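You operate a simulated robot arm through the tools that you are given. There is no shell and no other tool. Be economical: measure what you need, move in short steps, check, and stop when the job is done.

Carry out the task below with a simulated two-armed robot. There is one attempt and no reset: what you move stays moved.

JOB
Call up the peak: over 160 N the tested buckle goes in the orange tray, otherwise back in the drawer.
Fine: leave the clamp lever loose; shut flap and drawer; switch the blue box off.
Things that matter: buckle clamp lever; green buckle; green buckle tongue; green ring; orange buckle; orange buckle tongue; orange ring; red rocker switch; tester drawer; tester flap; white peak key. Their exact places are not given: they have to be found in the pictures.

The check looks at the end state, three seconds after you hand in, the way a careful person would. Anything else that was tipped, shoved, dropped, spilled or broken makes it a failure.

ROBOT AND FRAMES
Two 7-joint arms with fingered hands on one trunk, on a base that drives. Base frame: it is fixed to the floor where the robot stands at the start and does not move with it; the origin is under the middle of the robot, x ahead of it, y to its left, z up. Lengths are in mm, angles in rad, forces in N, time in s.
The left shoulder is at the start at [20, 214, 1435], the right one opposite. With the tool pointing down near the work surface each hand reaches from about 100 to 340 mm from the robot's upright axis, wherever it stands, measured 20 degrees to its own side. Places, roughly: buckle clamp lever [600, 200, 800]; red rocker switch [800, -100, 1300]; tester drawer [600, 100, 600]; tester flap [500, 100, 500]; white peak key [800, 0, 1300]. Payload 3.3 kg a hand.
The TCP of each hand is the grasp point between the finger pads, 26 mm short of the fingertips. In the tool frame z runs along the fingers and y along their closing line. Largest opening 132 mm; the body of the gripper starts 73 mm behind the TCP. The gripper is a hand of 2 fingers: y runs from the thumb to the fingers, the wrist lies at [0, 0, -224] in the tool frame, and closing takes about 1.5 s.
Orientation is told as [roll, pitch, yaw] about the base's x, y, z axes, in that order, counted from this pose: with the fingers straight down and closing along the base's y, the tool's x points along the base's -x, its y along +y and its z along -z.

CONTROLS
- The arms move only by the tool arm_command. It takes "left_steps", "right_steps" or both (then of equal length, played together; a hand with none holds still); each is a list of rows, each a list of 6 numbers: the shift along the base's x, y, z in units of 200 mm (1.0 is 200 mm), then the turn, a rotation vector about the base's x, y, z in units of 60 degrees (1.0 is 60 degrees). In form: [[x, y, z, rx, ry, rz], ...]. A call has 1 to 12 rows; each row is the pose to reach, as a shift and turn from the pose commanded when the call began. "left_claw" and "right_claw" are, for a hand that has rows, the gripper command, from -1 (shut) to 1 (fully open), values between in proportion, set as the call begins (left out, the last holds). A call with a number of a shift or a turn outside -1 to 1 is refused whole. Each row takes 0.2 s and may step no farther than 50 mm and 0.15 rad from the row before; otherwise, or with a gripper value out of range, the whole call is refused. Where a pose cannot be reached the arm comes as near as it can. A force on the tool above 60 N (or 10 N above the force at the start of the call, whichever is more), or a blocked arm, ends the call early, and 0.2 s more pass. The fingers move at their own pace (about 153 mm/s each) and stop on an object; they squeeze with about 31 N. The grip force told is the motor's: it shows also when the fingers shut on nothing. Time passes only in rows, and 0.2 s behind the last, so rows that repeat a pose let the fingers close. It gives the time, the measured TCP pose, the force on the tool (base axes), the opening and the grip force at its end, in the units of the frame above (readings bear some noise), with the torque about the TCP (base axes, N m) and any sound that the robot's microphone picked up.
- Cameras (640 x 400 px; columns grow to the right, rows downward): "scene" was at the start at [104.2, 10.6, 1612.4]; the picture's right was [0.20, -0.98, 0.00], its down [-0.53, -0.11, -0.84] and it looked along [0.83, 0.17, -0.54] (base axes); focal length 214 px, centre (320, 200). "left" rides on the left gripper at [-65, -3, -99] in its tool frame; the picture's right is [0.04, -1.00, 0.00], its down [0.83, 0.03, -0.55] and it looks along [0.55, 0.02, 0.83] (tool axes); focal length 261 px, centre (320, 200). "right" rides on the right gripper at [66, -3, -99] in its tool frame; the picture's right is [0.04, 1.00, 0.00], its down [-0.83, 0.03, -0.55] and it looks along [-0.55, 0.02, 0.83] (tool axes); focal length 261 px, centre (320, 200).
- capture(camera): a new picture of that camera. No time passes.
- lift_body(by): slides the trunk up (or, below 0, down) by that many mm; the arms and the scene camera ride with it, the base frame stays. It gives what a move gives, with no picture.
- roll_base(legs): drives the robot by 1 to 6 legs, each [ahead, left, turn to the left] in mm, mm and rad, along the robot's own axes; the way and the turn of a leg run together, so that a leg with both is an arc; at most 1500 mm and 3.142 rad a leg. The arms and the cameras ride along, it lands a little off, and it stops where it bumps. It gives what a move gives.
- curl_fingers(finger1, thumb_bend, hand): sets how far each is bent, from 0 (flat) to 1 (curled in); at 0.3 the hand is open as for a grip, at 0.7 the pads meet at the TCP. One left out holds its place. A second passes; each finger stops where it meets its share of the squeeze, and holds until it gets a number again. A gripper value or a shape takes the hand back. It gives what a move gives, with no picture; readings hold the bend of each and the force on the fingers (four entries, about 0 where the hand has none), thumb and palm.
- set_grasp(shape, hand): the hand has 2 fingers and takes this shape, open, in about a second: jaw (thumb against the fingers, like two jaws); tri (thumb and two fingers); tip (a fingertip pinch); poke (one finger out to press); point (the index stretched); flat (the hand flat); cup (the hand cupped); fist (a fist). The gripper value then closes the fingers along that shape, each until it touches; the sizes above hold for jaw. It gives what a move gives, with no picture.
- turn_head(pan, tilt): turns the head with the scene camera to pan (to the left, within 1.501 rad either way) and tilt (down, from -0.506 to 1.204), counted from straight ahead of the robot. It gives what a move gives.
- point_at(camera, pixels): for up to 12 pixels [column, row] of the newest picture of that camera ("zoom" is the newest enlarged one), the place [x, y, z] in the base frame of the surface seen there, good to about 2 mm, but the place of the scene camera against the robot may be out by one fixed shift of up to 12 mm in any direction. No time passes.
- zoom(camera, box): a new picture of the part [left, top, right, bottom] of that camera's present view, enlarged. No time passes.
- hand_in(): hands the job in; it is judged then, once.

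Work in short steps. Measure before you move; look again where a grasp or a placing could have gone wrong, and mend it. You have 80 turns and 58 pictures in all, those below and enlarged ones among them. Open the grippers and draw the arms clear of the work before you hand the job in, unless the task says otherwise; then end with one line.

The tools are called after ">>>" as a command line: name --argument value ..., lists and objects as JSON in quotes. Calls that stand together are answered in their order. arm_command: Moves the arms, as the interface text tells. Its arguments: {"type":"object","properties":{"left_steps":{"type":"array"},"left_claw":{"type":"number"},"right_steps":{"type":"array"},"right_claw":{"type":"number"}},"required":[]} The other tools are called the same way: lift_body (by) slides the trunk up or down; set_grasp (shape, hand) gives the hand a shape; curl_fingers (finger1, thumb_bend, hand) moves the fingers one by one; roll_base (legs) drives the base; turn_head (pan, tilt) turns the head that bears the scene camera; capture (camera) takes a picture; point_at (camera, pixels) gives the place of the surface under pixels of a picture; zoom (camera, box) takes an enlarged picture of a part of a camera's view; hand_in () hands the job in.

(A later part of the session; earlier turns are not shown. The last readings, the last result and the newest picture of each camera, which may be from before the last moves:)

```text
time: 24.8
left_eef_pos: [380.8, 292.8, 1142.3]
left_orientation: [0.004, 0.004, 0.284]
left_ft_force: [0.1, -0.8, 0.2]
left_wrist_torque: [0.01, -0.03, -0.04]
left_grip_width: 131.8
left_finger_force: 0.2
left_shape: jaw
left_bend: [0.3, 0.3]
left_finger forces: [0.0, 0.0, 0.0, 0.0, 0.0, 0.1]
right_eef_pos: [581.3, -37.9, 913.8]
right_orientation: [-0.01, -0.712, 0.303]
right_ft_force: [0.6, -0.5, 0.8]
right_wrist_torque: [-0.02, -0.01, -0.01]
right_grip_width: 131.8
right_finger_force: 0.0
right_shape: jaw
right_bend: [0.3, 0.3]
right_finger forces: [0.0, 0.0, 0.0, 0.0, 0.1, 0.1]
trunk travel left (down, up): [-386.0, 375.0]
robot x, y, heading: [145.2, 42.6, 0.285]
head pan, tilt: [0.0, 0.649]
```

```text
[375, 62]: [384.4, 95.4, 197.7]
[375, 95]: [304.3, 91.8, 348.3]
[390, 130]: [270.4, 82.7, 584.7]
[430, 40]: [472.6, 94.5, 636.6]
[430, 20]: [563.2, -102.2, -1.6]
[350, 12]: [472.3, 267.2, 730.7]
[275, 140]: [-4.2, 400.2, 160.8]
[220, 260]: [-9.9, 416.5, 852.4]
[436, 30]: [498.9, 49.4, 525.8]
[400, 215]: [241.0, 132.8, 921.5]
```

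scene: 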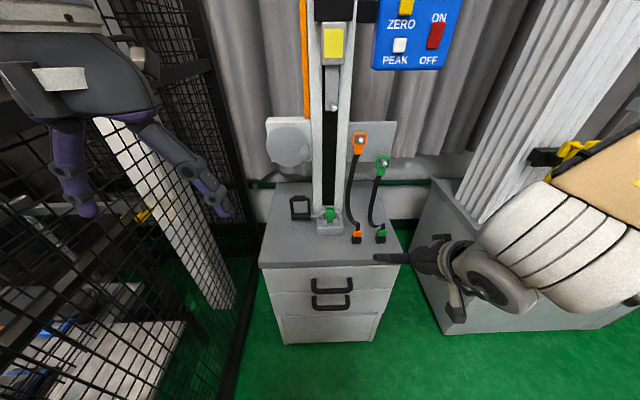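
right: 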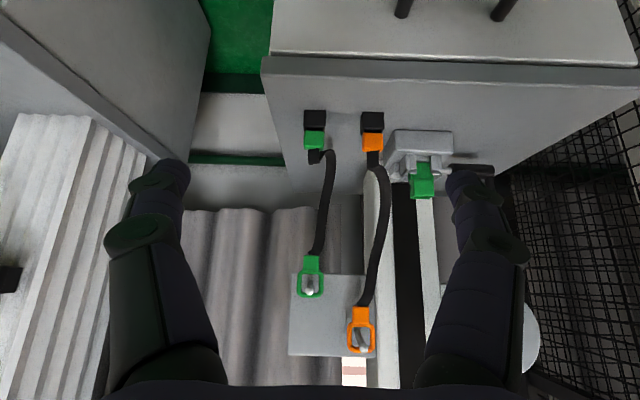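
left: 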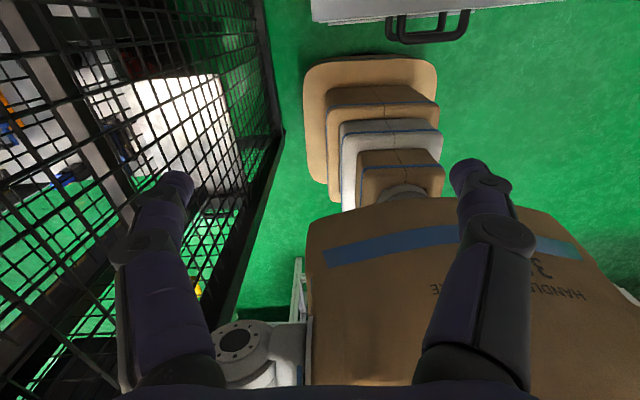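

I check where the handwheel and rod above the lever are, since the left gripper must fit beneath or in front of them.

>>> point_at --camera "scene" --pixels '[[288, 142], [270, 140], [306, 140], [288, 160], [302, 152], [269, 120], [334, 85], [307, 60], [355, 130], [345, 128], [360, 145], [383, 163]]'

>>> zoom --camera "scene" --box '[250, 120, 410, 220]'

```text
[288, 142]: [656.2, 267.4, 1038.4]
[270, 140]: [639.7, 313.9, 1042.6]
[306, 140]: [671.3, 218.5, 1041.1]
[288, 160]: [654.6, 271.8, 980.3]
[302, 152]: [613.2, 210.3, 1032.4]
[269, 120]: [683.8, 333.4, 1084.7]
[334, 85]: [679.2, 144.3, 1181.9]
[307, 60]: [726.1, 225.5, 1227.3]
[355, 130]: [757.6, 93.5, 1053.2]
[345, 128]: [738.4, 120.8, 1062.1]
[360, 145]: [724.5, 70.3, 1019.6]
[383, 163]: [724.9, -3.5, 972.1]
```

```text
4.00 times, centred on (330, 170) of scene
```

zoom: 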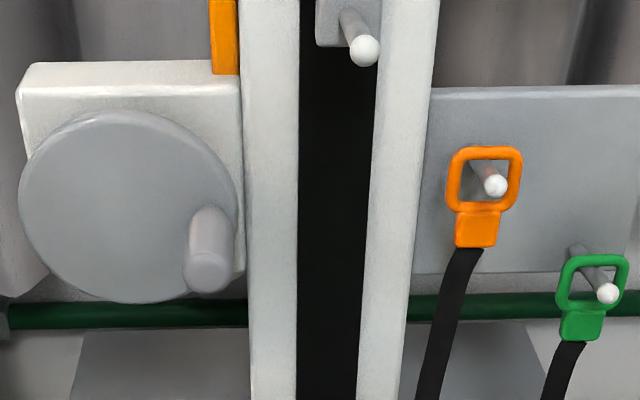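

The handwheel knob (u≈643–700, v≈39, z≈1030) overhangs the lever. The left hand's camera would foul it, but the right hand's camera sits on its underside. I use the right hand, tilted 45°, with fingers closed, and bring it above and in front of the lever bar.

>>> arm_command --right_steps '[[0.0, 0.1, 0.1, 0, 0, 0], [0.0, 0.3, 0.14, 0, 0, 0], [0.0, 0.52, 0.16, 0, 0, 0], [0.0, 0.74, 0.16, 0, 0, 0], [0.0, 0.96, 0.16, 0, 0, 0], [0.0, 0.96, 0.16, 0, 0, 0], [0.0, 0.96, 0.16, 0, 0, 0]]' --right_claw -1

>>> arm_command --right_steps '[[0.02, 0.2, 0.0, 0, 0, 0], [0.057, 0.41, 0.0, 0, 0, 0], [0.057, 0.41, 0.0, 0, 0, 0]]'

>>> capture --camera "right"

>>> capture --camera "scene"

```text
time: 26.4
left_eef_pos: [380.9, 293.1, 1142.4]
left_orientation: [0.003, 0.008, 0.282]
left_ft_force: [0.0, 0.4, 0.3]
left_wrist_torque: [0.01, -0.01, -0.01]
left_grip_width: 132.0
left_finger_force: 0.1
left_shape: jaw
left_bend: [0.3, 0.3]
left_finger forces: [0.1, 0.0, 0.0, 0.0, 0.0, 0.1]
right_eef_pos: [583.7, 154.6, 946.1]
right_orientation: [-0.011, -0.71, 0.303]
right_ft_force: [-0.8, -0.1, -0.5]
right_wrist_torque: [-0.01, -0.01, -0.02]
right_grip_width: 0.1
right_finger_force: 30.7
right_shape: jaw
right_bend: [0.62, 0.7]
right_finger forces: [0.1, 0.1, 0.0, 0.0, 0.1, 0.0]
trunk travel left (down, up): [-386.0, 375.0]
robot x, y, heading: [144.5, 41.9, 0.284]
head pan, tilt: [0.0, 0.649]
```

```text
time: 27.4
left_eef_pos: [379.1, 292.4, 1142.5]
left_orientation: [0.003, 0.006, 0.282]
left_ft_force: [-0.4, -0.2, -0.1]
left_wrist_torque: [-0.02, -0.01, -0.01]
left_grip_width: 131.7
left_finger_force: 0.2
left_shape: jaw
left_bend: [0.3, 0.3]
left_finger forces: [0.0, 0.0, 0.0, 0.0, 0.0, 0.0]
right_eef_pos: [629.9, 198.7, 960.2]
right_orientation: [0.037, -0.71, 0.18]
right_ft_force: [-0.5, -0.1, 0.0]
right_wrist_torque: [0.01, -0.01, -0.01]
right_grip_width: 0.0
right_finger_force: 31.5
right_shape: jaw
right_bend: [0.62, 0.7]
right_finger forces: [0.0, 0.0, 0.0, 0.0, 0.1, 0.0]
right hand out of reach, approached as far as the arm can: row 2, 3
trunk travel left (down, up): [-386.0, 375.0]
robot x, y, heading: [146.7, 41.0, 0.282]
head pan, tilt: [0.0, 0.649]
stopped in row 3 (right hand): the arm was blocked; the commanded pose is now the measured one
```

```text
29 pictures are left
```

right: 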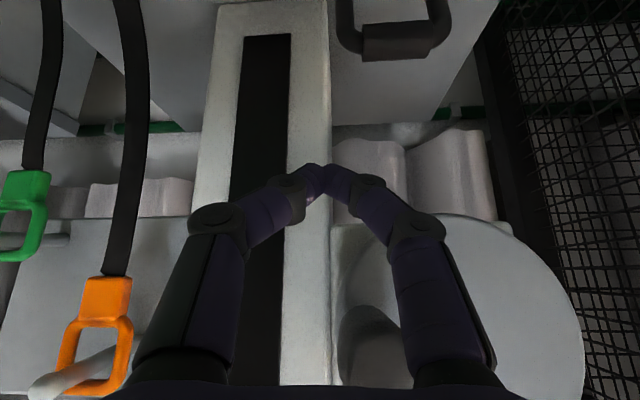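

```text
28 pictures are left
```

scene: 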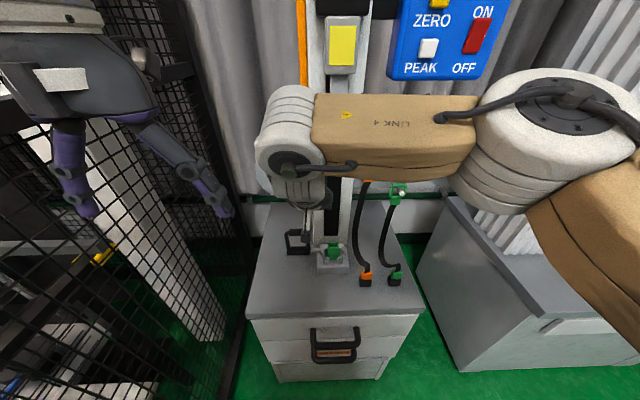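

The right arm is at its cross-body limit (TCP v≈14, needs ≈45). I check the bar position in the right picture and the left arm's clearance to the fence before shifting the base left.

>>> point_at --camera "right" --pixels '[[395, 42], [365, 42], [425, 38], [395, 55], [345, 20], [440, 15], [312, 175], [370, 340]]'

>>> point_at --camera "left" --pixels '[[240, 345], [225, 350], [297, 280], [280, 130], [150, 60], [270, 60], [330, 230]]'

>>> point_at --camera "scene" --pixels '[[150, 60], [60, 50], [20, 80], [140, 90], [160, 215], [90, 15]]'

```text
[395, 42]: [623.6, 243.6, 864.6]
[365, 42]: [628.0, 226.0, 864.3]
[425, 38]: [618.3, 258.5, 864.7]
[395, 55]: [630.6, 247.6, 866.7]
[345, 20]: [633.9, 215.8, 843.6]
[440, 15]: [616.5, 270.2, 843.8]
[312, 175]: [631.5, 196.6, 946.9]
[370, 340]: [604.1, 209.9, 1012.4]
```

```text
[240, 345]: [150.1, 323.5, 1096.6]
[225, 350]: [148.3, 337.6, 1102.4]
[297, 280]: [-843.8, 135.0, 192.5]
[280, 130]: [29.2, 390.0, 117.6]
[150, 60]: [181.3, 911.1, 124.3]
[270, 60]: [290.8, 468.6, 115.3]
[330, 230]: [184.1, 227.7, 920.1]
```

```text
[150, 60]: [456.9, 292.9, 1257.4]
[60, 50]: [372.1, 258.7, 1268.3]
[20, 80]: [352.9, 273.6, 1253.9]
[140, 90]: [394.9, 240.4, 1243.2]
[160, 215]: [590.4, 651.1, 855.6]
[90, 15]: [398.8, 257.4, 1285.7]
```

The bar sleeve is at u≈673, v 40–75, z≈857, and the knob's end is close to the hand at (604,210,1012). I retreat and drop under the knob's height, then shift the base 45 mm left. Fence clearance there is about 85 mm.

>>> arm_command --right_steps '[[-0.18, -0.05, 0, 0, 0, 0], [-0.336, -0.1, 0, 0, 0, 0], [-0.336, -0.1, -0.2, 0, 0, 0.05]]'

>>> roll_base --legs '[[0, 45, 0]]'

```text
time: 28.2
left_eef_pos: [380.5, 294.1, 1142.1]
left_orientation: [0.004, 0.004, 0.283]
left_ft_force: [-0.3, 0.3, 0.5]
left_wrist_torque: [0.03, -0.02, 0.02]
left_grip_width: 131.9
left_finger_force: 0.0
left_shape: jaw
left_bend: [0.3, 0.3]
left_finger forces: [0.0, 0.0, 0.0, 0.1, 0.1, 0.0]
right_eef_pos: [565.0, 181.2, 925.7]
right_orientation: [0.054, -0.713, 0.214]
right_ft_force: [0.5, 0.3, -0.3]
right_wrist_torque: [0.01, 0.02, -0.01]
right_grip_width: 0.0
right_finger_force: 30.7
right_shape: jaw
right_bend: [0.62, 0.7]
right_finger forces: [0.0, 0.0, 0.0, 0.0, 0.1, 0.0]
trunk travel left (down, up): [-386.0, 375.0]
robot x, y, heading: [143.9, 43.8, 0.284]
head pan, tilt: [0.0, 0.649]
```

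```text
time: 29.0
left_eef_pos: [378.7, 296.0, 1143.1]
left_orientation: [0.032, -0.004, 0.267]
left_ft_force: [0.0, -0.2, -0.2]
left_wrist_torque: [0.0, 0.0, 0.03]
left_grip_width: 131.8
left_finger_force: 0.1
left_shape: jaw
left_bend: [0.3, 0.3]
left_finger forces: [0.0, 0.0, 0.0, 0.0, 0.0, 0.1]
right_eef_pos: [564.7, 187.3, 926.3]
right_orientation: [0.065, -0.713, 0.195]
right_ft_force: [-0.2, 0.2, -0.4]
right_wrist_torque: [-0.01, 0.02, 0.01]
right_grip_width: 0.0
right_finger_force: 31.3
right_shape: jaw
right_bend: [0.62, 0.7]
right_finger forces: [0.0, 0.0, 0.0, 0.0, 0.0, 0.1]
trunk travel left (down, up): [-386.0, 375.0]
robot x, y, heading: [146.0, 67.4, 0.276]
head pan, tilt: [0.0, 0.649]
stopped in leg 1: the robot was blocked; the commanded pose is now the measured one
```

The base bumped on the left (probably the fence) after about 20 mm. I ease it back 10 mm to be off the contact and check both poses.

>>> roll_base --legs '[[0, -10, 0.01]]'

>>> capture --camera "scene"

```text
time: 29.8
left_eef_pos: [381.6, 297.9, 1141.7]
left_orientation: [0.023, 0.004, 0.283]
left_ft_force: [0.3, 1.1, -0.8]
left_wrist_torque: [0.0, -0.02, 0.01]
left_grip_width: 131.8
left_finger_force: 0.1
left_shape: jaw
left_bend: [0.3, 0.3]
left_finger forces: [0.1, 0.1, 0.0, 0.0, 0.1, 0.1]
right_eef_pos: [566.1, 186.9, 924.5]
right_orientation: [0.06, -0.71, 0.21]
right_ft_force: [0.8, 0.5, 0.0]
right_wrist_torque: [0.0, 0.06, 0.0]
right_grip_width: 0.0
right_finger_force: 30.3
right_shape: jaw
right_bend: [0.62, 0.7]
right_finger forces: [0.0, 0.1, 0.1, 0.0, 0.0, 0.0]
trunk travel left (down, up): [-386.0, 375.0]
robot x, y, heading: [146.6, 52.7, 0.287]
head pan, tilt: [0.0, 0.649]
```

```text
27 pictures are left
```

scene: 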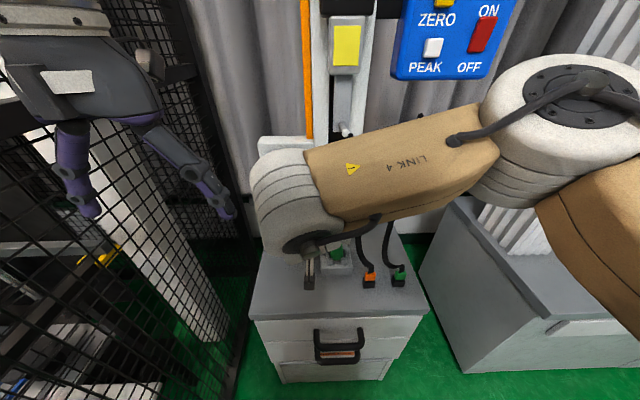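

Base is clear again. I slide the right hand toward v≈47 at this safe depth.

>>> arm_command --right_steps '[[-0.02, 0.07, 0.03, 0, 0, 0], [-0.037, 0.125, 0.065, 0, 0, 0], [0.06, 0.153, 0.065, 0, 0, 0], [0.15, 0.18, 0.065, 0, 0, 0], [0.15, 0.18, 0.065, 0, 0, 0]]'

```text
time: 31.2
left_eef_pos: [380.9, 297.2, 1141.2]
left_orientation: [0.025, 0.004, 0.279]
left_ft_force: [0.6, -0.1, 0.4]
left_wrist_torque: [0.04, 0.0, -0.02]
left_grip_width: 131.9
left_finger_force: 0.0
left_shape: jaw
left_bend: [0.3, 0.3]
left_finger forces: [0.0, 0.1, 0.0, 0.0, 0.1, 0.1]
right_eef_pos: [616.9, 212.5, 943.4]
right_orientation: [0.083, -0.708, 0.151]
right_ft_force: [-0.2, 0.8, 0.0]
right_wrist_torque: [0.02, -0.01, -0.04]
right_grip_width: 0.2
right_finger_force: 31.2
right_shape: jaw
right_bend: [0.62, 0.7]
right_finger forces: [0.1, 0.0, 0.0, 0.0, 0.1, 0.0]
trunk travel left (down, up): [-386.0, 375.0]
robot x, y, heading: [144.7, 55.3, 0.292]
head pan, tilt: [0.0, 0.649]
stopped in row 5 (right hand): the arm was blocked; the commanded pose is now the measured one
```

The right forearm is being blocked, perhaps by the crosshead rod in front of the column. I retreat it back the way it came and will use the left hand at the outer end of the lever bar, where its camera clears the knob.

>>> arm_command --right_steps '[[-0.2, -0.06, 0, 0, 0, 0], [-0.38, -0.11, 0, 0, 0, 0], [-0.38, -0.33, 0, 0, 0, 0], [-0.37, -0.56, 0, 0, 0, 0.04], [-0.36, -0.78, 0, 0, 0, 0.08], [-0.36, -1.0, 0, -0.04, 0, 0.12]]'

>>> capture --camera "scene"

```text
time: 32.6
left_eef_pos: [380.4, 297.1, 1142.2]
left_orientation: [0.021, 0.002, 0.278]
left_ft_force: [1.5, -0.1, -0.1]
left_wrist_torque: [0.02, 0.02, 0.0]
left_grip_width: 132.0
left_finger_force: 0.0
left_shape: jaw
left_bend: [0.3, 0.3]
left_finger forces: [0.1, 0.0, 0.0, 0.1, 0.1, 0.1]
right_eef_pos: [544.7, 15.8, 939.8]
right_orientation: [0.029, -0.701, 0.318]
right_ft_force: [0.2, 0.9, 0.0]
right_wrist_torque: [-0.01, 0.02, -0.01]
right_grip_width: 0.1
right_finger_force: 31.7
right_shape: jaw
right_bend: [0.62, 0.7]
right_finger forces: [0.0, 0.0, 0.0, 0.0, 0.1, 0.0]
trunk travel left (down, up): [-386.0, 375.0]
robot x, y, heading: [145.7, 53.5, 0.29]
head pan, tilt: [0.0, 0.649]
```

```text
26 pictures are left
```

scene: 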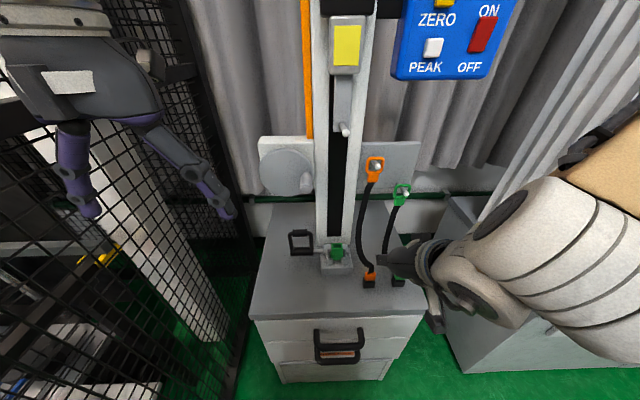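

Everything still stands as it was. Now I tilt the left hand 45° forward with fingers closed and bring it down in front of the lever's outer half.

>>> arm_command --left_steps '[[0.1, -0.02, -0.1, 0.03, -0.1, 0], [0.2, -0.04, -0.2, 0.06, -0.21, 0], [0.3, -0.06, -0.32, 0.09, -0.31, 0], [0.4, -0.08, -0.44, 0.12, -0.41, 0], [0.5, -0.1, -0.56, 0.15, -0.51, 0], [0.56, -0.11, -0.66, 0.18, -0.62, 0], [0.615, -0.12, -0.71, 0.205, -0.72, 0], [0.615, -0.12, -0.71, 0.205, -0.72, 0]]' --left_claw -1 --right_steps '[[0, -0.15, 0, 0, 0, 0], [0, -0.3, 0, 0, 0, 0], [0, -0.45, 0, 0, 0, 0], [0, -0.5, 0, 0, 0, 0], [0, -0.5, 0, 0, 0, 0], [0, -0.5, 0, 0, 0, 0], [0, -0.5, 0, 0, 0, 0], [0, -0.5, 0, 0, 0, 0]]'

```text
time: 34.4
left_eef_pos: [501.9, 280.4, 996.7]
left_orientation: [0.012, -0.782, 0.279]
left_ft_force: [-0.3, -0.4, -0.1]
left_wrist_torque: [0.03, 0.02, -0.01]
left_grip_width: 0.0
left_finger_force: 31.3
left_shape: jaw
left_bend: [0.62, 0.7]
left_finger forces: [0.0, 0.0, 0.0, 0.0, 0.1, 0.0]
right_eef_pos: [592.5, -45.2, 950.5]
right_orientation: [0.02, -0.7, 0.321]
right_ft_force: [0.5, 0.4, -0.2]
right_wrist_torque: [0.06, -0.01, 0.01]
right_grip_width: 0.0
right_finger_force: 30.9
right_shape: jaw
right_bend: [0.62, 0.7]
right_finger forces: [0.0, 0.0, 0.1, 0.0, 0.1, 0.0]
right hand out of reach, approached as far as the arm can: row 1, 2, 3, 4, 5, 6, 7, 8
trunk travel left (down, up): [-386.0, 375.0]
robot x, y, heading: [141.3, 53.2, 0.287]
head pan, tilt: [0.0, 0.649]
```

Left pose is good. Now I move to the pre-hook point (u≈630, v≈70, z≈934) and look.

>>> arm_command --left_steps '[[0.14, -0.06, -0.1, 0, 0, 0], [0.28, -0.12, -0.2, 0, 0, 0], [0.415, -0.18, -0.315, 0, 0, 0], [0.415, -0.18, -0.315, 0, 0, 0]]'

>>> capture --camera "left"

>>> zoom --camera "scene" --box '[220, 140, 380, 260]'

```text
time: 35.4
left_eef_pos: [584.8, 246.9, 936.0]
left_orientation: [0.012, -0.779, 0.282]
left_ft_force: [-0.4, 0.2, 1.1]
left_wrist_torque: [0.02, 0.01, 0.02]
left_grip_width: 0.0
left_finger_force: 30.7
left_shape: jaw
left_bend: [0.62, 0.7]
left_finger forces: [0.0, 0.1, 0.1, 0.0, 0.1, 0.0]
right_eef_pos: [592.4, -45.9, 950.4]
right_orientation: [0.018, -0.7, 0.324]
right_ft_force: [0.3, -0.1, -0.7]
right_wrist_torque: [0.0, -0.03, 0.01]
right_grip_width: 0.0
right_finger_force: 30.5
right_shape: jaw
right_bend: [0.62, 0.7]
right_finger forces: [0.0, 0.0, 0.0, 0.0, 0.0, 0.0]
trunk travel left (down, up): [-386.0, 375.0]
robot x, y, heading: [145.2, 49.9, 0.289]
head pan, tilt: [0.0, 0.649]
```

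```text
25 pictures are left
```

left: 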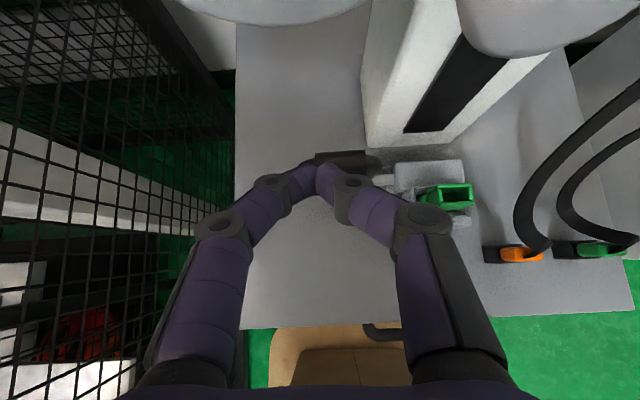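

```text
3.33 times, centred on (300, 200) of scene
```

zoom: 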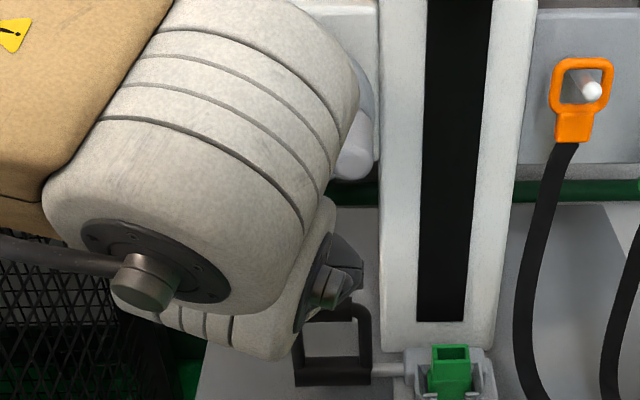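

Clear path: the knob is to the right of the camera. I advance along the tool axis so the fingertips pass over and behind the bar.

>>> arm_command --left_steps '[[0.09, 0.026, -0.097, 0, 0, 0], [0.18, 0.053, -0.193, 0, 0, 0], [0.269, 0.079, -0.29, 0, 0, 0], [0.269, 0.079, -0.29, 0, 0, 0]]'

>>> capture --camera "left"

```text
time: 36.4
left_eef_pos: [639.6, 261.0, 877.2]
left_orientation: [0.012, -0.781, 0.281]
left_ft_force: [-0.9, -0.2, -0.1]
left_wrist_torque: [0.01, -0.01, 0.0]
left_grip_width: 0.1
left_finger_force: 31.1
left_shape: jaw
left_bend: [0.62, 0.7]
left_finger forces: [0.0, 0.1, 0.0, 0.0, 0.1, 0.0]
right_eef_pos: [591.8, -44.7, 949.3]
right_orientation: [0.018, -0.7, 0.324]
right_ft_force: [-0.5, -0.4, 0.2]
right_wrist_torque: [0.01, 0.01, -0.01]
right_grip_width: 0.0
right_finger_force: 31.2
right_shape: jaw
right_bend: [0.62, 0.7]
right_finger forces: [0.0, 0.0, 0.0, 0.0, 0.1, 0.1]
trunk travel left (down, up): [-386.0, 375.0]
robot x, y, heading: [144.9, 54.5, 0.287]
head pan, tilt: [0.0, 0.649]
```

```text
23 pictures are left
```

left: 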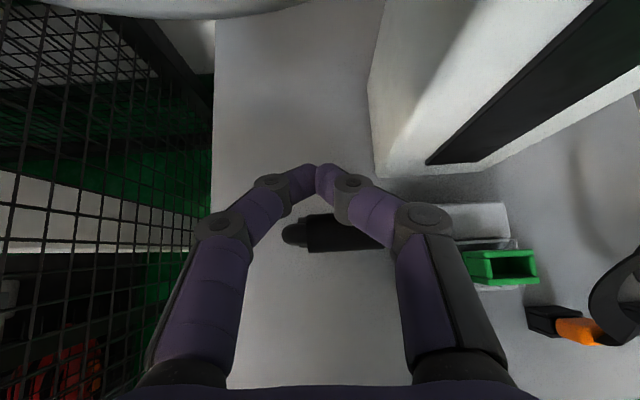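

The fingertips are over and behind the bar (bar under them at (340,232)). I pull gently toward the robot and feel for resistance.

>>> arm_command --left_steps '[[-0.05, -0.0145, 0, 0, 0, 0], [-0.1, -0.029, 0, 0, 0, 0], [-0.145, -0.042, -0.01, 0, 0, 0], [-0.19, -0.056, -0.03, 0, 0, 0]]'

```text
time: 37.4
left_eef_pos: [599.5, 250.2, 871.0]
left_orientation: [0.011, -0.78, 0.282]
left_ft_force: [0.8, -0.6, 1.9]
left_wrist_torque: [-0.01, -0.05, 0.01]
left_grip_width: 0.0
left_finger_force: 31.2
left_shape: jaw
left_bend: [0.62, 0.7]
left_finger forces: [0.0, 0.1, 0.0, 0.0, 0.0, 0.1]
right_eef_pos: [591.4, -45.5, 949.4]
right_orientation: [0.017, -0.7, 0.324]
right_ft_force: [0.6, -1.3, 0.4]
right_wrist_torque: [-0.04, -0.02, -0.03]
right_grip_width: 0.0
right_finger_force: 31.3
right_shape: jaw
right_bend: [0.62, 0.7]
right_finger forces: [0.0, 0.0, 0.0, 0.2, 0.0, 0.1]
trunk travel left (down, up): [-386.0, 375.0]
robot x, y, heading: [147.0, 52.4, 0.292]
head pan, tilt: [0.0, 0.649]
```

Little resistance; I check whether the bar moved with the hand.

>>> capture --camera "left"

```text
22 pictures are left
```

left: 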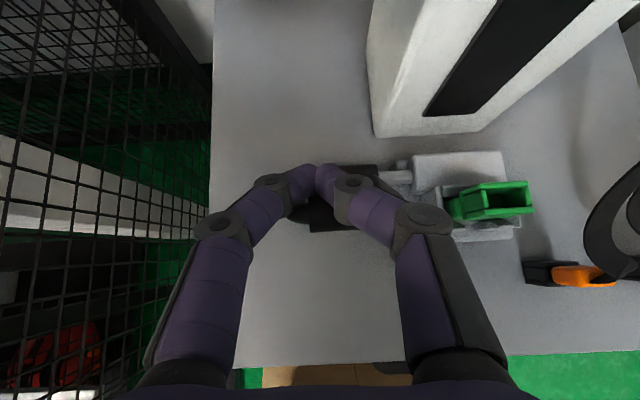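

The bar followed the hand and the hub is now visible behind it, so the lever swings freely toward the robot. I follow the arc down.

>>> arm_command --left_steps '[[-0.04, -0.011, -0.04, 0, 0, 0], [-0.077, -0.0225, -0.08, 0, 0, 0], [-0.118, -0.034, -0.135, 0, 0, 0], [-0.154, -0.045, -0.19, 0, 0, 0], [-0.17, -0.05, -0.24, 0, 0, 0], [-0.182, -0.053, -0.29, 0, 0, 0], [-0.187, -0.055, -0.325, 0, 0, 0], [-0.187, -0.055, -0.355, 0, 0, 0]]'

>>> capture --camera "left"

```text
time: 39.2
left_eef_pos: [561.8, 239.8, 798.7]
left_orientation: [0.012, -0.779, 0.28]
left_ft_force: [-0.6, -0.5, 0.4]
left_wrist_torque: [-0.01, 0.0, -0.03]
left_grip_width: 0.0
left_finger_force: 30.7
left_shape: jaw
left_bend: [0.62, 0.7]
left_finger forces: [0.0, 0.1, 0.0, 0.0, 0.0, 0.1]
right_eef_pos: [592.2, -44.6, 950.0]
right_orientation: [0.017, -0.699, 0.325]
right_ft_force: [0.3, 0.6, 0.0]
right_wrist_torque: [0.01, 0.01, 0.04]
right_grip_width: 0.1
right_finger_force: 31.1
right_shape: jaw
right_bend: [0.62, 0.7]
right_finger forces: [0.0, 0.0, 0.0, 0.0, 0.0, 0.0]
trunk travel left (down, up): [-386.0, 375.0]
robot x, y, heading: [149.1, 51.9, 0.288]
head pan, tilt: [0.0, 0.649]
```

```text
21 pictures are left
```

left: 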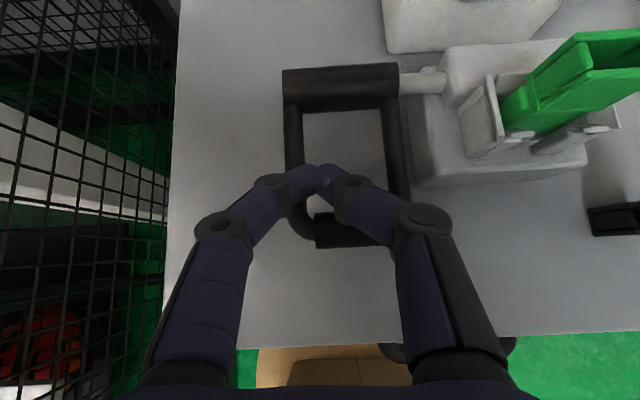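

The lever now lies toward the robot and the jaw plates seem spread from the buckle. I measure the lever and the buckle.

>>> point_at --camera "left" --pixels '[[335, 232], [300, 115], [340, 85], [395, 140], [590, 40], [530, 90], [485, 110], [590, 130], [575, 65], [630, 90], [636, 45], [560, 45]]'

```text
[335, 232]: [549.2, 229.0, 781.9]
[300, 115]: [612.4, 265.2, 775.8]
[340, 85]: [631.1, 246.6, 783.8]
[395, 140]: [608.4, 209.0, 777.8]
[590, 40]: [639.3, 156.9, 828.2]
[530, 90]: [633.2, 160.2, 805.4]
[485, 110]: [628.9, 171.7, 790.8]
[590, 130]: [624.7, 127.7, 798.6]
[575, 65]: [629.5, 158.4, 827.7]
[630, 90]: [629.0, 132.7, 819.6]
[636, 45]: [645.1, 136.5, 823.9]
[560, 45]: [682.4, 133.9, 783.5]
```

The lever is flat (bar z≈782), swung 90° and loose. I lift the left hand off it, up and back, while the right hand moves across in front of the buckle and opens to about 70 mm.

>>> arm_command --left_steps '[[0, 0, 0.15, 0, 0, 0], [0, 0, 0.35, 0, 0, 0], [-0.15, 0.03, 0.5, 0, 0, 0], [-0.3, 0.06, 0.7, 0, 0, 0], [-0.4, 0.12, 0.85, 0, 0, 0], [-0.4, 0.2, 0.95, 0, 0, 0]]'

>>> arm_command --right_steps '[[-0.05, 0.17, 0, 0, 0, -0.01], [-0.1, 0.34, -0.05, 0, 0, -0.02], [-0.15, 0.52, -0.1, 0, 0, -0.03], [-0.2, 0.7, -0.15, 0, 0, -0.035], [-0.24, 0.816, -0.2, 0, 0, -0.038], [-0.24, 0.816, -0.2, 0, 0, -0.038], [-0.24, 0.816, -0.2, 0, 0, -0.038]]' --right_claw 0.06

>>> capture --camera "right"

```text
refused: row 4 steps farther than a row can; nothing moved
```

```text
time: 40.8
left_eef_pos: [562.9, 239.5, 798.9]
left_orientation: [0.012, -0.78, 0.281]
left_ft_force: [-0.1, -0.3, -0.5]
left_wrist_torque: [0.04, 0.0, 0.0]
left_grip_width: 0.1
left_finger_force: 31.4
left_shape: jaw
left_bend: [0.62, 0.7]
left_finger forces: [0.0, 0.1, 0.0, 0.0, 0.1, 0.0]
right_eef_pos: [542.6, 118.3, 908.2]
right_orientation: [0.019, -0.702, 0.285]
right_ft_force: [0.4, 0.3, -0.5]
right_wrist_torque: [0.03, -0.05, 0.01]
right_grip_width: 69.4
right_finger_force: 0.1
right_shape: jaw
right_bend: [0.72, 0.7]
right_finger forces: [0.0, 0.1, 0.0, 0.1, 0.1, 0.1]
trunk travel left (down, up): [-386.0, 375.0]
robot x, y, heading: [145.6, 51.6, 0.288]
head pan, tilt: [0.0, 0.649]
```

```text
20 pictures are left
```

right: 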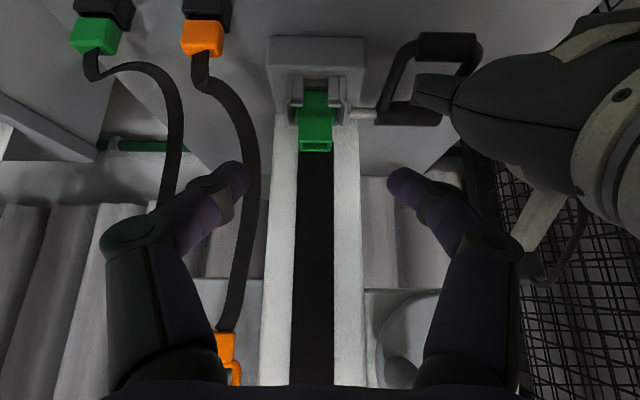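

The left move was refused for a long step. I replay it in smaller steps while the right hand moves aside for room, then see.

>>> arm_command --right_steps '[[0.05, -0.17, 0, 0, 0, 0], [0.1, -0.35, 0, 0, 0, 0], [0.12, -0.42, 0, 0, 0, 0], [0.12, -0.42, 0, 0, 0, 0], [0.12, -0.42, 0, 0, 0, 0], [0.12, -0.42, 0, 0, 0, 0], [0.12, -0.42, 0, 0, 0, 0]]' --left_steps '[[0, 0, 0, 0, 0, 0], [0, 0, 0.05, 0, 0, 0], [0, 0, 0.2, 0, 0, 0], [0, 0, 0.35, 0, 0, 0], [-0.05, 0.15, 0.45, 0, 0, 0], [-0.1, 0.28, 0.6, 0, 0, 0], [-0.15, 0.35, 0.75, 0, 0, 0]]'

```text
time: 42.4
left_eef_pos: [532.4, 309.0, 950.3]
left_orientation: [0.013, -0.781, 0.279]
left_ft_force: [-0.8, 0.1, 0.3]
left_wrist_torque: [0.0, 0.01, 0.02]
left_grip_width: 0.0
left_finger_force: 30.9
left_shape: jaw
left_bend: [0.62, 0.7]
left_finger forces: [0.1, 0.0, 0.0, 0.0, 0.1, 0.0]
right_eef_pos: [567.3, 34.5, 907.7]
right_orientation: [0.018, -0.701, 0.285]
right_ft_force: [0.1, 0.2, 0.5]
right_wrist_torque: [0.0, 0.02, 0.01]
right_grip_width: 69.5
right_finger_force: 0.0
right_shape: jaw
right_bend: [0.72, 0.7]
right_finger forces: [0.1, 0.0, 0.0, 0.0, 0.0, 0.0]
trunk travel left (down, up): [-386.0, 375.0]
robot x, y, heading: [145.5, 56.2, 0.287]
head pan, tilt: [0.0, 0.649]
```

Left is clear. I measure the buckle in the last right picture: (315,140) top slot, (317,100) front.

>>> point_at --camera "right" --pixels '[[302, 130], [331, 130], [316, 130], [303, 141], [331, 141], [316, 152], [317, 102], [305, 102], [328, 102], [292, 95], [344, 95], [436, 40]]'

```text
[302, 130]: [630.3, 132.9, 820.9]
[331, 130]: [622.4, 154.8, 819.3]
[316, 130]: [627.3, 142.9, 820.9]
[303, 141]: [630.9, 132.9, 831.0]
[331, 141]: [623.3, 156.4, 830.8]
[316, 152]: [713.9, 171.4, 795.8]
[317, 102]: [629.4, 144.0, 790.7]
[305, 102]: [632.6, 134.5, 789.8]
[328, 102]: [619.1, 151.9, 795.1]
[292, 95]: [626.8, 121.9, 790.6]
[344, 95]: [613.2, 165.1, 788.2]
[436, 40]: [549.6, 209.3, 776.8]
```

The buckle's top front edge is at u≈642.5, v −25…−50, z 831. I move in diagonally so that the fingers straddle it, then look before closing.

>>> arm_command --right_steps '[[0, 0.2, -0.03, 0, 0, 0], [0, 0.4, -0.065, 0, 0, 0], [0.0, 0.457, -0.065, 0, 0, 0], [0.112, 0.49, -0.173, 0, 0, 0], [0.224, 0.523, -0.282, 0, 0, 0], [0.336, 0.556, -0.388, 0, 0, 0], [0.336, 0.556, -0.388, 0, 0, 0]]'

>>> capture --camera "right"

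```text
time: 44.0
left_eef_pos: [533.5, 309.8, 950.0]
left_orientation: [0.011, -0.781, 0.281]
left_ft_force: [0.6, -0.5, -0.5]
left_wrist_torque: [0.0, -0.01, -0.01]
left_grip_width: 0.0
left_finger_force: 31.1
left_shape: jaw
left_bend: [0.62, 0.7]
left_finger forces: [0.0, 0.1, 0.1, 0.1, 0.0, 0.1]
right_eef_pos: [637.1, 148.3, 831.2]
right_orientation: [0.018, -0.7, 0.285]
right_ft_force: [-0.8, 0.1, -0.6]
right_wrist_torque: [0.0, 0.02, -0.03]
right_grip_width: 69.3
right_finger_force: 0.0
right_shape: jaw
right_bend: [0.72, 0.7]
right_finger forces: [0.0, 0.0, 0.0, 0.0, 0.0, 0.1]
trunk travel left (down, up): [-386.0, 375.0]
robot x, y, heading: [145.9, 51.2, 0.286]
head pan, tilt: [0.0, 0.649]
```

```text
19 pictures are left
```

right: 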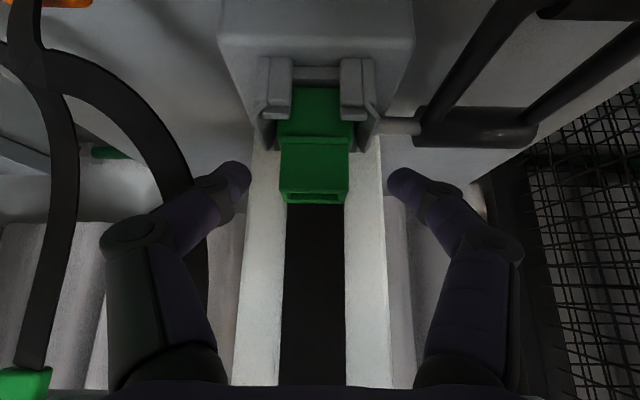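

The buckle sits centred between the fingers at (315,170). I close and then lift 60 mm.

>>> arm_command --right_steps '[[0, 0, 0, 0, 0, 0], [0, 0, 0, 0, 0, 0], [0, 0, 0, 0, 0, 0], [0, 0, 0, 0, 0, 0], [0, 0, 0, 0, 0, 0]]' --right_claw -1

>>> arm_command --right_steps '[[0, 0, 0.03, 0, 0, 0], [0, 0, 0.08, 0, 0, 0], [0, 0, 0.16, 0, 0, 0], [0, 0, 0.25, 0, 0, 0], [0, 0, 0.35, 0, 0, 0], [0, 0, 0.35, 0, 0, 0]]'

>>> capture --camera "right"

```text
time: 45.2
left_eef_pos: [533.2, 307.9, 950.1]
left_orientation: [0.01, -0.78, 0.28]
left_ft_force: [0.8, 0.6, -1.5]
left_wrist_torque: [0.01, 0.01, 0.02]
left_grip_width: 0.0
left_finger_force: 30.8
left_shape: jaw
left_bend: [0.62, 0.7]
left_finger forces: [0.1, 0.0, 0.0, 0.0, 0.0, 0.0]
right_eef_pos: [636.0, 147.8, 831.9]
right_orientation: [0.018, -0.703, 0.285]
right_ft_force: [2.7, -1.3, 1.6]
right_wrist_torque: [0.0, -0.03, 0.02]
right_grip_width: 4.5
right_finger_force: 31.1
right_shape: jaw
right_bend: [0.73, 0.72]
right_finger forces: [1.3, 0.1, 0.0, 0.1, 0.9, 0.0]
trunk travel left (down, up): [-386.0, 375.0]
robot x, y, heading: [145.6, 52.3, 0.29]
head pan, tilt: [0.0, 0.649]
```

```text
time: 46.6
left_eef_pos: [533.7, 309.0, 948.1]
left_orientation: [0.012, -0.78, 0.282]
left_ft_force: [-1.1, 0.5, -1.0]
left_wrist_torque: [0.02, 0.02, -0.02]
left_grip_width: 0.0
left_finger_force: 31.0
left_shape: jaw
left_bend: [0.62, 0.7]
left_finger forces: [0.0, 0.0, 0.0, 0.0, 0.0, 0.0]
right_eef_pos: [635.9, 146.8, 898.9]
right_orientation: [0.018, -0.701, 0.285]
right_ft_force: [0.2, -0.7, 0.2]
right_wrist_torque: [-0.01, 0.01, 0.03]
right_grip_width: 4.7
right_finger_force: 30.5
right_shape: jaw
right_bend: [0.73, 0.72]
right_finger forces: [0.1, 0.1, 0.0, 0.1, 0.1, 0.1]
trunk travel left (down, up): [-386.0, 375.0]
robot x, y, heading: [143.9, 54.9, 0.285]
head pan, tilt: [0.0, 0.649]
```

```text
18 pictures are left
```

right: 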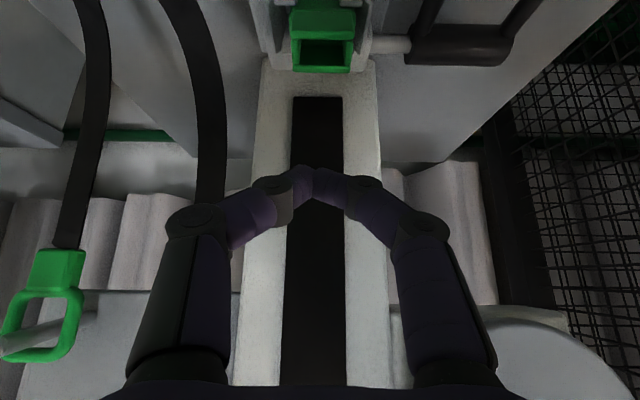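

The grasp missed: opening 4.7 mm, buckle still in the clamp at (322,45). I measure its top edges in this picture.

>>> point_at --camera "right" --pixels '[[297, 41], [352, 41], [323, 38], [296, 55], [352, 55], [297, 69], [348, 70], [323, 69], [322, 22], [300, 22], [345, 22], [312, 175]]'

>>> zoom --camera "right" --box '[220, 0, 420, 125]'

```text
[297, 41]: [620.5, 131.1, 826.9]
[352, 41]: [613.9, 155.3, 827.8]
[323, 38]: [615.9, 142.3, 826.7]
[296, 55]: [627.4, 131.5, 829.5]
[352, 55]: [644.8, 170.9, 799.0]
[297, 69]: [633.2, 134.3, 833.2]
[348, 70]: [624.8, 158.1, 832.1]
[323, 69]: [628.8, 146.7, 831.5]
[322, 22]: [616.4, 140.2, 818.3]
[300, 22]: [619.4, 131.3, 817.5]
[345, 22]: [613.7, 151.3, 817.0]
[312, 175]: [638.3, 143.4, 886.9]
```

```text
3.20 times, centred on (320, 62) of right
```

zoom: 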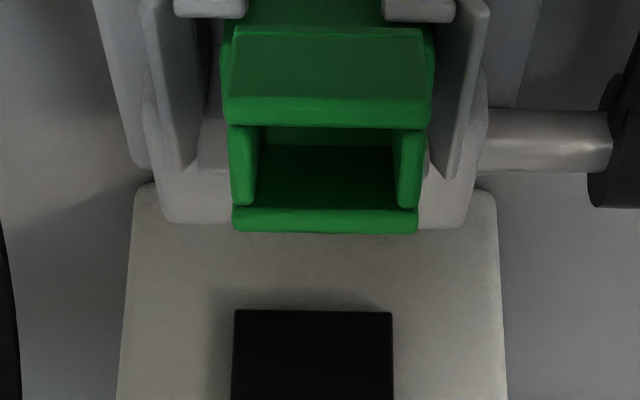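

The slot edge I took as the front was the back edge: the buckle top spans u 631–645, v −49…−24. I shift 20 mm toward the robot, open, and descend over it.

>>> arm_command --right_steps '[[-0.05, -0.01, 0, 0, 0, 0], [-0.101, -0.02, 0, 0, 0, 0], [-0.101, -0.02, 0, 0, 0, 0], [-0.101, -0.02, -0.1, 0, 0, 0], [-0.101, -0.02, -0.22, 0, 0, 0], [-0.101, -0.02, -0.335, 0, 0, 0], [-0.101, -0.02, -0.335, 0, 0, 0]]' --right_claw 0.06

>>> arm_command --right_steps '[[0, 0, 0, 0, 0, 0], [0, 0, 0, 0, 0, 0], [0, 0, 0, 0, 0, 0], [0, 0, 0, 0, 0, 0], [0, 0, 0, 0, 0, 0]]' --right_claw -1

```text
time: 48.2
left_eef_pos: [532.2, 308.4, 949.2]
left_orientation: [0.01, -0.781, 0.283]
left_ft_force: [-0.7, 0.0, 0.2]
left_wrist_torque: [0.0, 0.04, 0.02]
left_grip_width: 0.0
left_finger_force: 31.1
left_shape: jaw
left_bend: [0.62, 0.7]
left_finger forces: [0.1, 0.0, 0.0, 0.1, 0.1, 0.1]
right_eef_pos: [614.3, 143.0, 832.9]
right_orientation: [0.017, -0.7, 0.284]
right_ft_force: [0.1, 0.0, -0.3]
right_wrist_torque: [0.04, -0.01, -0.01]
right_grip_width: 69.3
right_finger_force: 0.1
right_shape: jaw
right_bend: [0.72, 0.7]
right_finger forces: [0.0, 0.0, 0.0, 0.0, 0.0, 0.0]
trunk travel left (down, up): [-386.0, 375.0]
robot x, y, heading: [147.4, 53.2, 0.294]
head pan, tilt: [0.0, 0.649]
```

```text
time: 49.4
left_eef_pos: [533.0, 308.6, 950.7]
left_orientation: [0.011, -0.78, 0.281]
left_ft_force: [-0.2, 0.2, 0.2]
left_wrist_torque: [0.0, 0.01, 0.03]
left_grip_width: 0.0
left_finger_force: 31.0
left_shape: jaw
left_bend: [0.62, 0.7]
left_finger forces: [0.0, 0.0, 0.1, 0.0, 0.0, 0.1]
right_eef_pos: [615.4, 142.8, 833.3]
right_orientation: [0.016, -0.701, 0.285]
right_ft_force: [0.4, -1.7, -0.1]
right_wrist_torque: [-0.09, -0.02, -0.03]
right_grip_width: 23.5
right_finger_force: 31.0
right_shape: jaw
right_bend: [0.73, 0.7]
right_finger forces: [27.6, 0.0, 0.1, 0.0, 28.7, 0.0]
trunk travel left (down, up): [-386.0, 375.0]
robot x, y, heading: [146.8, 57.9, 0.285]
head pan, tilt: [0.0, 0.649]
```

Firm grip, 23.5 mm with 28 N on each finger. I lift slowly.

>>> arm_command --right_steps '[[0, 0, 0.03, 0, 0, 0], [0, 0, 0.07, 0, 0, 0], [0, 0, 0.12, 0, 0, 0], [0, 0, 0.2, 0, 0, 0], [0, 0, 0.3, 0, 0, 0], [0, 0, 0.4, 0, 0, 0], [0, 0, 0.4, 0, 0, 0]]'

>>> capture --camera "right"

```text
time: 51.0
left_eef_pos: [533.7, 307.6, 949.4]
left_orientation: [0.012, -0.781, 0.281]
left_ft_force: [0.6, -0.2, 0.8]
left_wrist_torque: [0.0, 0.0, 0.01]
left_grip_width: 0.0
left_finger_force: 31.1
left_shape: jaw
left_bend: [0.62, 0.7]
left_finger forces: [0.1, 0.0, 0.2, 0.1, 0.0, 0.0]
right_eef_pos: [616.7, 142.0, 912.5]
right_orientation: [0.019, -0.701, 0.284]
right_ft_force: [0.2, 0.0, -0.5]
right_wrist_torque: [0.01, -0.03, 0.01]
right_grip_width: 23.1
right_finger_force: 31.3
right_shape: jaw
right_bend: [0.73, 0.7]
right_finger forces: [28.2, 0.0, 0.0, 0.0, 28.2, 0.0]
trunk travel left (down, up): [-386.0, 375.0]
robot x, y, heading: [147.5, 53.2, 0.284]
head pan, tilt: [0.0, 0.649]
```

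```text
16 pictures are left
```

right: 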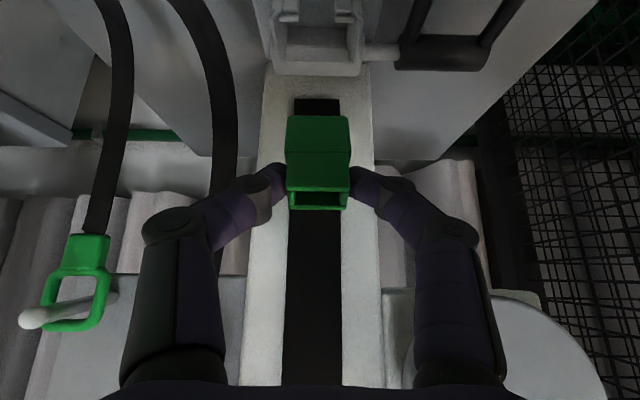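

The green buckle is held firmly at (318,160). I drive back 150 mm to make room for the drawer, then lower the trunk 200 mm.

>>> roll_base --legs '[[-150, 0, 0]]'

>>> lift_body --by -160

>>> capture --camera "scene"

```text
time: 52.4
left_eef_pos: [384.6, 265.0, 949.6]
left_orientation: [0.011, -0.782, 0.281]
left_ft_force: [-0.5, -0.4, 0.2]
left_wrist_torque: [0.02, 0.0, -0.02]
left_grip_width: 0.0
left_finger_force: 30.8
left_shape: jaw
left_bend: [0.62, 0.7]
left_finger forces: [0.0, 0.1, 0.0, 0.0, 0.1, 0.0]
right_eef_pos: [469.7, 99.3, 912.8]
right_orientation: [0.02, -0.7, 0.285]
right_ft_force: [-0.9, -0.1, -0.7]
right_wrist_torque: [0.03, 0.01, -0.02]
right_grip_width: 23.0
right_finger_force: 31.1
right_shape: jaw
right_bend: [0.73, 0.7]
right_finger forces: [28.3, 0.1, 0.1, 0.0, 28.4, 0.0]
trunk travel left (down, up): [-386.0, 375.0]
robot x, y, heading: [-1.2, 7.8, 0.288]
head pan, tilt: [0.0, 0.649]
```

```text
time: 54.2
left_eef_pos: [385.2, 266.4, 790.8]
left_orientation: [0.009, -0.781, 0.283]
left_ft_force: [-0.8, 0.0, 0.6]
left_wrist_torque: [0.0, 0.02, 0.02]
left_grip_width: 0.0
left_finger_force: 31.0
left_shape: jaw
left_bend: [0.62, 0.7]
left_finger forces: [0.1, 0.1, 0.0, 0.0, 0.0, 0.1]
right_eef_pos: [468.7, 99.5, 752.9]
right_orientation: [0.017, -0.702, 0.286]
right_ft_force: [-0.3, 0.4, 0.3]
right_wrist_torque: [0.02, 0.02, 0.0]
right_grip_width: 23.1
right_finger_force: 30.5
right_shape: jaw
right_bend: [0.73, 0.7]
right_finger forces: [28.4, 0.0, 0.0, 0.0, 28.3, 0.1]
trunk travel left (down, up): [-226.0, 535.0]
robot x, y, heading: [-3.6, 10.3, 0.29]
head pan, tilt: [0.0, 0.649]
```

```text
15 pictures are left
```

scene: 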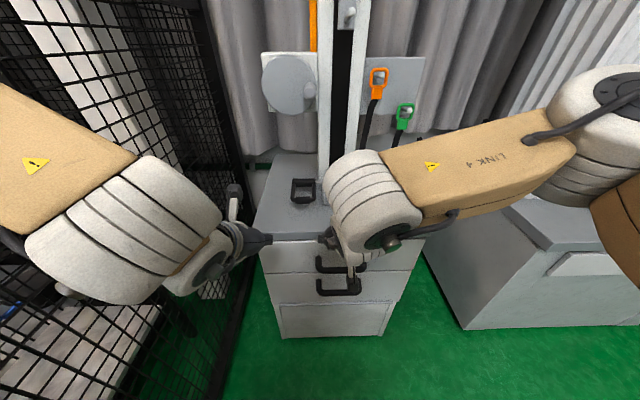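

Left hand must come to the handle's left part (v≈−13), so I slide the right hand with the buckle 115 mm right while the left moves to its pre-hook point.

>>> arm_command --right_steps '[[0.05, -0.16, 0, 0, 0, 0], [0.1, -0.33, 0, 0, 0, 0], [0.15, -0.5, 0, 0, 0, 0], [0.16, -0.55, 0, 0, 0, 0], [0.16, -0.55, 0, 0, 0, 0], [0.16, -0.55, 0, 0, 0, 0], [0.16, -0.55, 0, 0, 0, 0], [0.16, -0.55, 0, 0, 0, 0]]' --left_steps '[[0, 0, 0, 0, 0, 0], [0.02, -0.07, -0.05, 0, 0, 0], [0.06, -0.2, -0.13, 0, 0, 0], [0.1, -0.35, -0.22, 0, 0, 0], [0.14, -0.5, -0.31, 0, 0, 0], [0.18, -0.65, -0.4, 0, 0, 0], [0.215, -0.77, -0.455, 0, 0, 0], [0.215, -0.77, -0.455, 0, 0, 0]]'

>>> capture --camera "left"

```text
time: 56.2
left_eef_pos: [451.0, 159.6, 709.0]
left_orientation: [-0.043, -0.775, 0.423]
left_ft_force: [-0.9, 0.4, -0.8]
left_wrist_torque: [-0.03, 0.0, -0.02]
left_grip_width: 0.0
left_finger_force: 30.8
left_shape: jaw
left_bend: [0.62, 0.7]
left_finger forces: [0.0, 0.0, 0.0, 0.0, 0.0, 0.0]
left hand out of reach, approached as far as the arm can: row 7, 8
right_eef_pos: [500.4, -10.1, 751.1]
right_orientation: [0.017, -0.699, 0.285]
right_ft_force: [0.0, 0.1, -0.5]
right_wrist_torque: [-0.01, 0.0, 0.05]
right_grip_width: 23.4
right_finger_force: 30.5
right_shape: jaw
right_bend: [0.73, 0.7]
right_finger forces: [28.4, 0.0, 0.0, 0.1, 28.4, 0.1]
trunk travel left (down, up): [-226.0, 535.0]
robot x, y, heading: [-0.9, 11.3, 0.29]
head pan, tilt: [0.0, 0.649]
stopped in row 8 (left hand): the arm was blocked; the commanded pose is now the measured one
```

```text
14 pictures are left
```

left: 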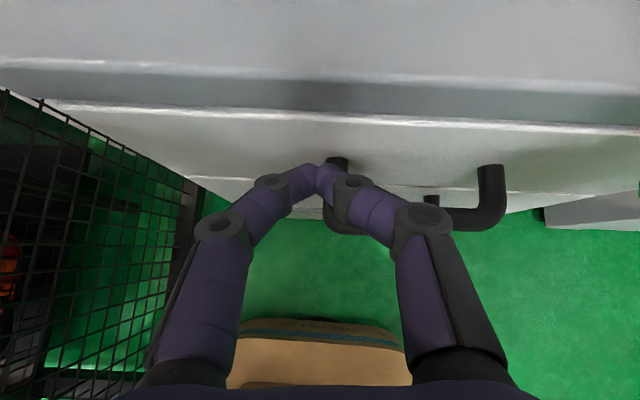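

The left arm is at its cross-body limit, 40 mm short of the handle gap. I shift the base 60 mm right; the hands ride along clear above the handle.

>>> roll_base --legs '[[0, -60, 0]]'

>>> point_at --camera "left" --pixels '[[490, 215], [460, 213], [490, 180], [338, 163], [340, 228], [430, 200], [400, 150], [400, 110]]'

```text
time: 57.2
left_eef_pos: [467.5, 101.7, 709.2]
left_orientation: [-0.042, -0.775, 0.422]
left_ft_force: [-0.1, 0.1, 0.5]
left_wrist_torque: [0.02, -0.01, -0.01]
left_grip_width: 0.2
left_finger_force: 31.1
left_shape: jaw
left_bend: [0.62, 0.7]
left_finger forces: [0.0, 0.0, 0.1, 0.0, 0.0, 0.1]
right_eef_pos: [516.0, -67.7, 750.7]
right_orientation: [0.019, -0.701, 0.287]
right_ft_force: [-0.1, 0.2, -1.2]
right_wrist_torque: [0.0, -0.02, -0.01]
right_grip_width: 23.1
right_finger_force: 30.9
right_shape: jaw
right_bend: [0.73, 0.7]
right_finger forces: [28.4, 0.1, 0.1, 0.0, 28.4, 0.0]
trunk travel left (down, up): [-226.0, 535.0]
robot x, y, heading: [15.5, -44.8, 0.295]
head pan, tilt: [0.0, 0.649]
```

```text
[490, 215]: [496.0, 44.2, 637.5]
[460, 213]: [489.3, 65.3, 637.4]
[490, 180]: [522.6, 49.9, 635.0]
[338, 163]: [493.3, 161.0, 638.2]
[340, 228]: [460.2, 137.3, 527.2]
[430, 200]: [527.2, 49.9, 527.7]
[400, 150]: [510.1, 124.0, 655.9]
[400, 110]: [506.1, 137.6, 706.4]
```

Handle bar: u≈488, top z 637.5, panel u≈524 — a gap of ~28 mm. A steeper finger fits better, so I rotate to about 0.5 rad tilt above the gap and straighten the yaw.

>>> arm_command --left_steps '[[0, 0, -0.01, -0.012, 0.065, -0.026], [-0.005, 0, -0.03, -0.023, 0.13, -0.052], [-0.01, -0.002, -0.05, -0.035, 0.196, -0.077], [-0.014, -0.004, -0.06, -0.046, 0.261, -0.103], [-0.014, -0.004, -0.06, -0.046, 0.261, -0.103]]'

```text
time: 58.4
left_eef_pos: [464.3, 101.6, 698.1]
left_orientation: [0.021, -0.501, 0.275]
left_ft_force: [-0.1, -0.1, -0.3]
left_wrist_torque: [0.0, 0.0, 0.01]
left_grip_width: 0.2
left_finger_force: 31.1
left_shape: jaw
left_bend: [0.62, 0.7]
left_finger forces: [0.1, 0.1, 0.0, 0.1, 0.0, 0.0]
right_eef_pos: [517.5, -68.2, 751.6]
right_orientation: [0.016, -0.701, 0.284]
right_ft_force: [0.1, 0.3, 0.3]
right_wrist_torque: [-0.01, 0.03, -0.01]
right_grip_width: 23.3
right_finger_force: 31.5
right_shape: jaw
right_bend: [0.73, 0.7]
right_finger forces: [28.4, 0.0, 0.0, 0.0, 28.3, 0.1]
trunk travel left (down, up): [-226.0, 535.0]
robot x, y, heading: [14.3, -48.9, 0.291]
head pan, tilt: [0.0, 0.649]
```

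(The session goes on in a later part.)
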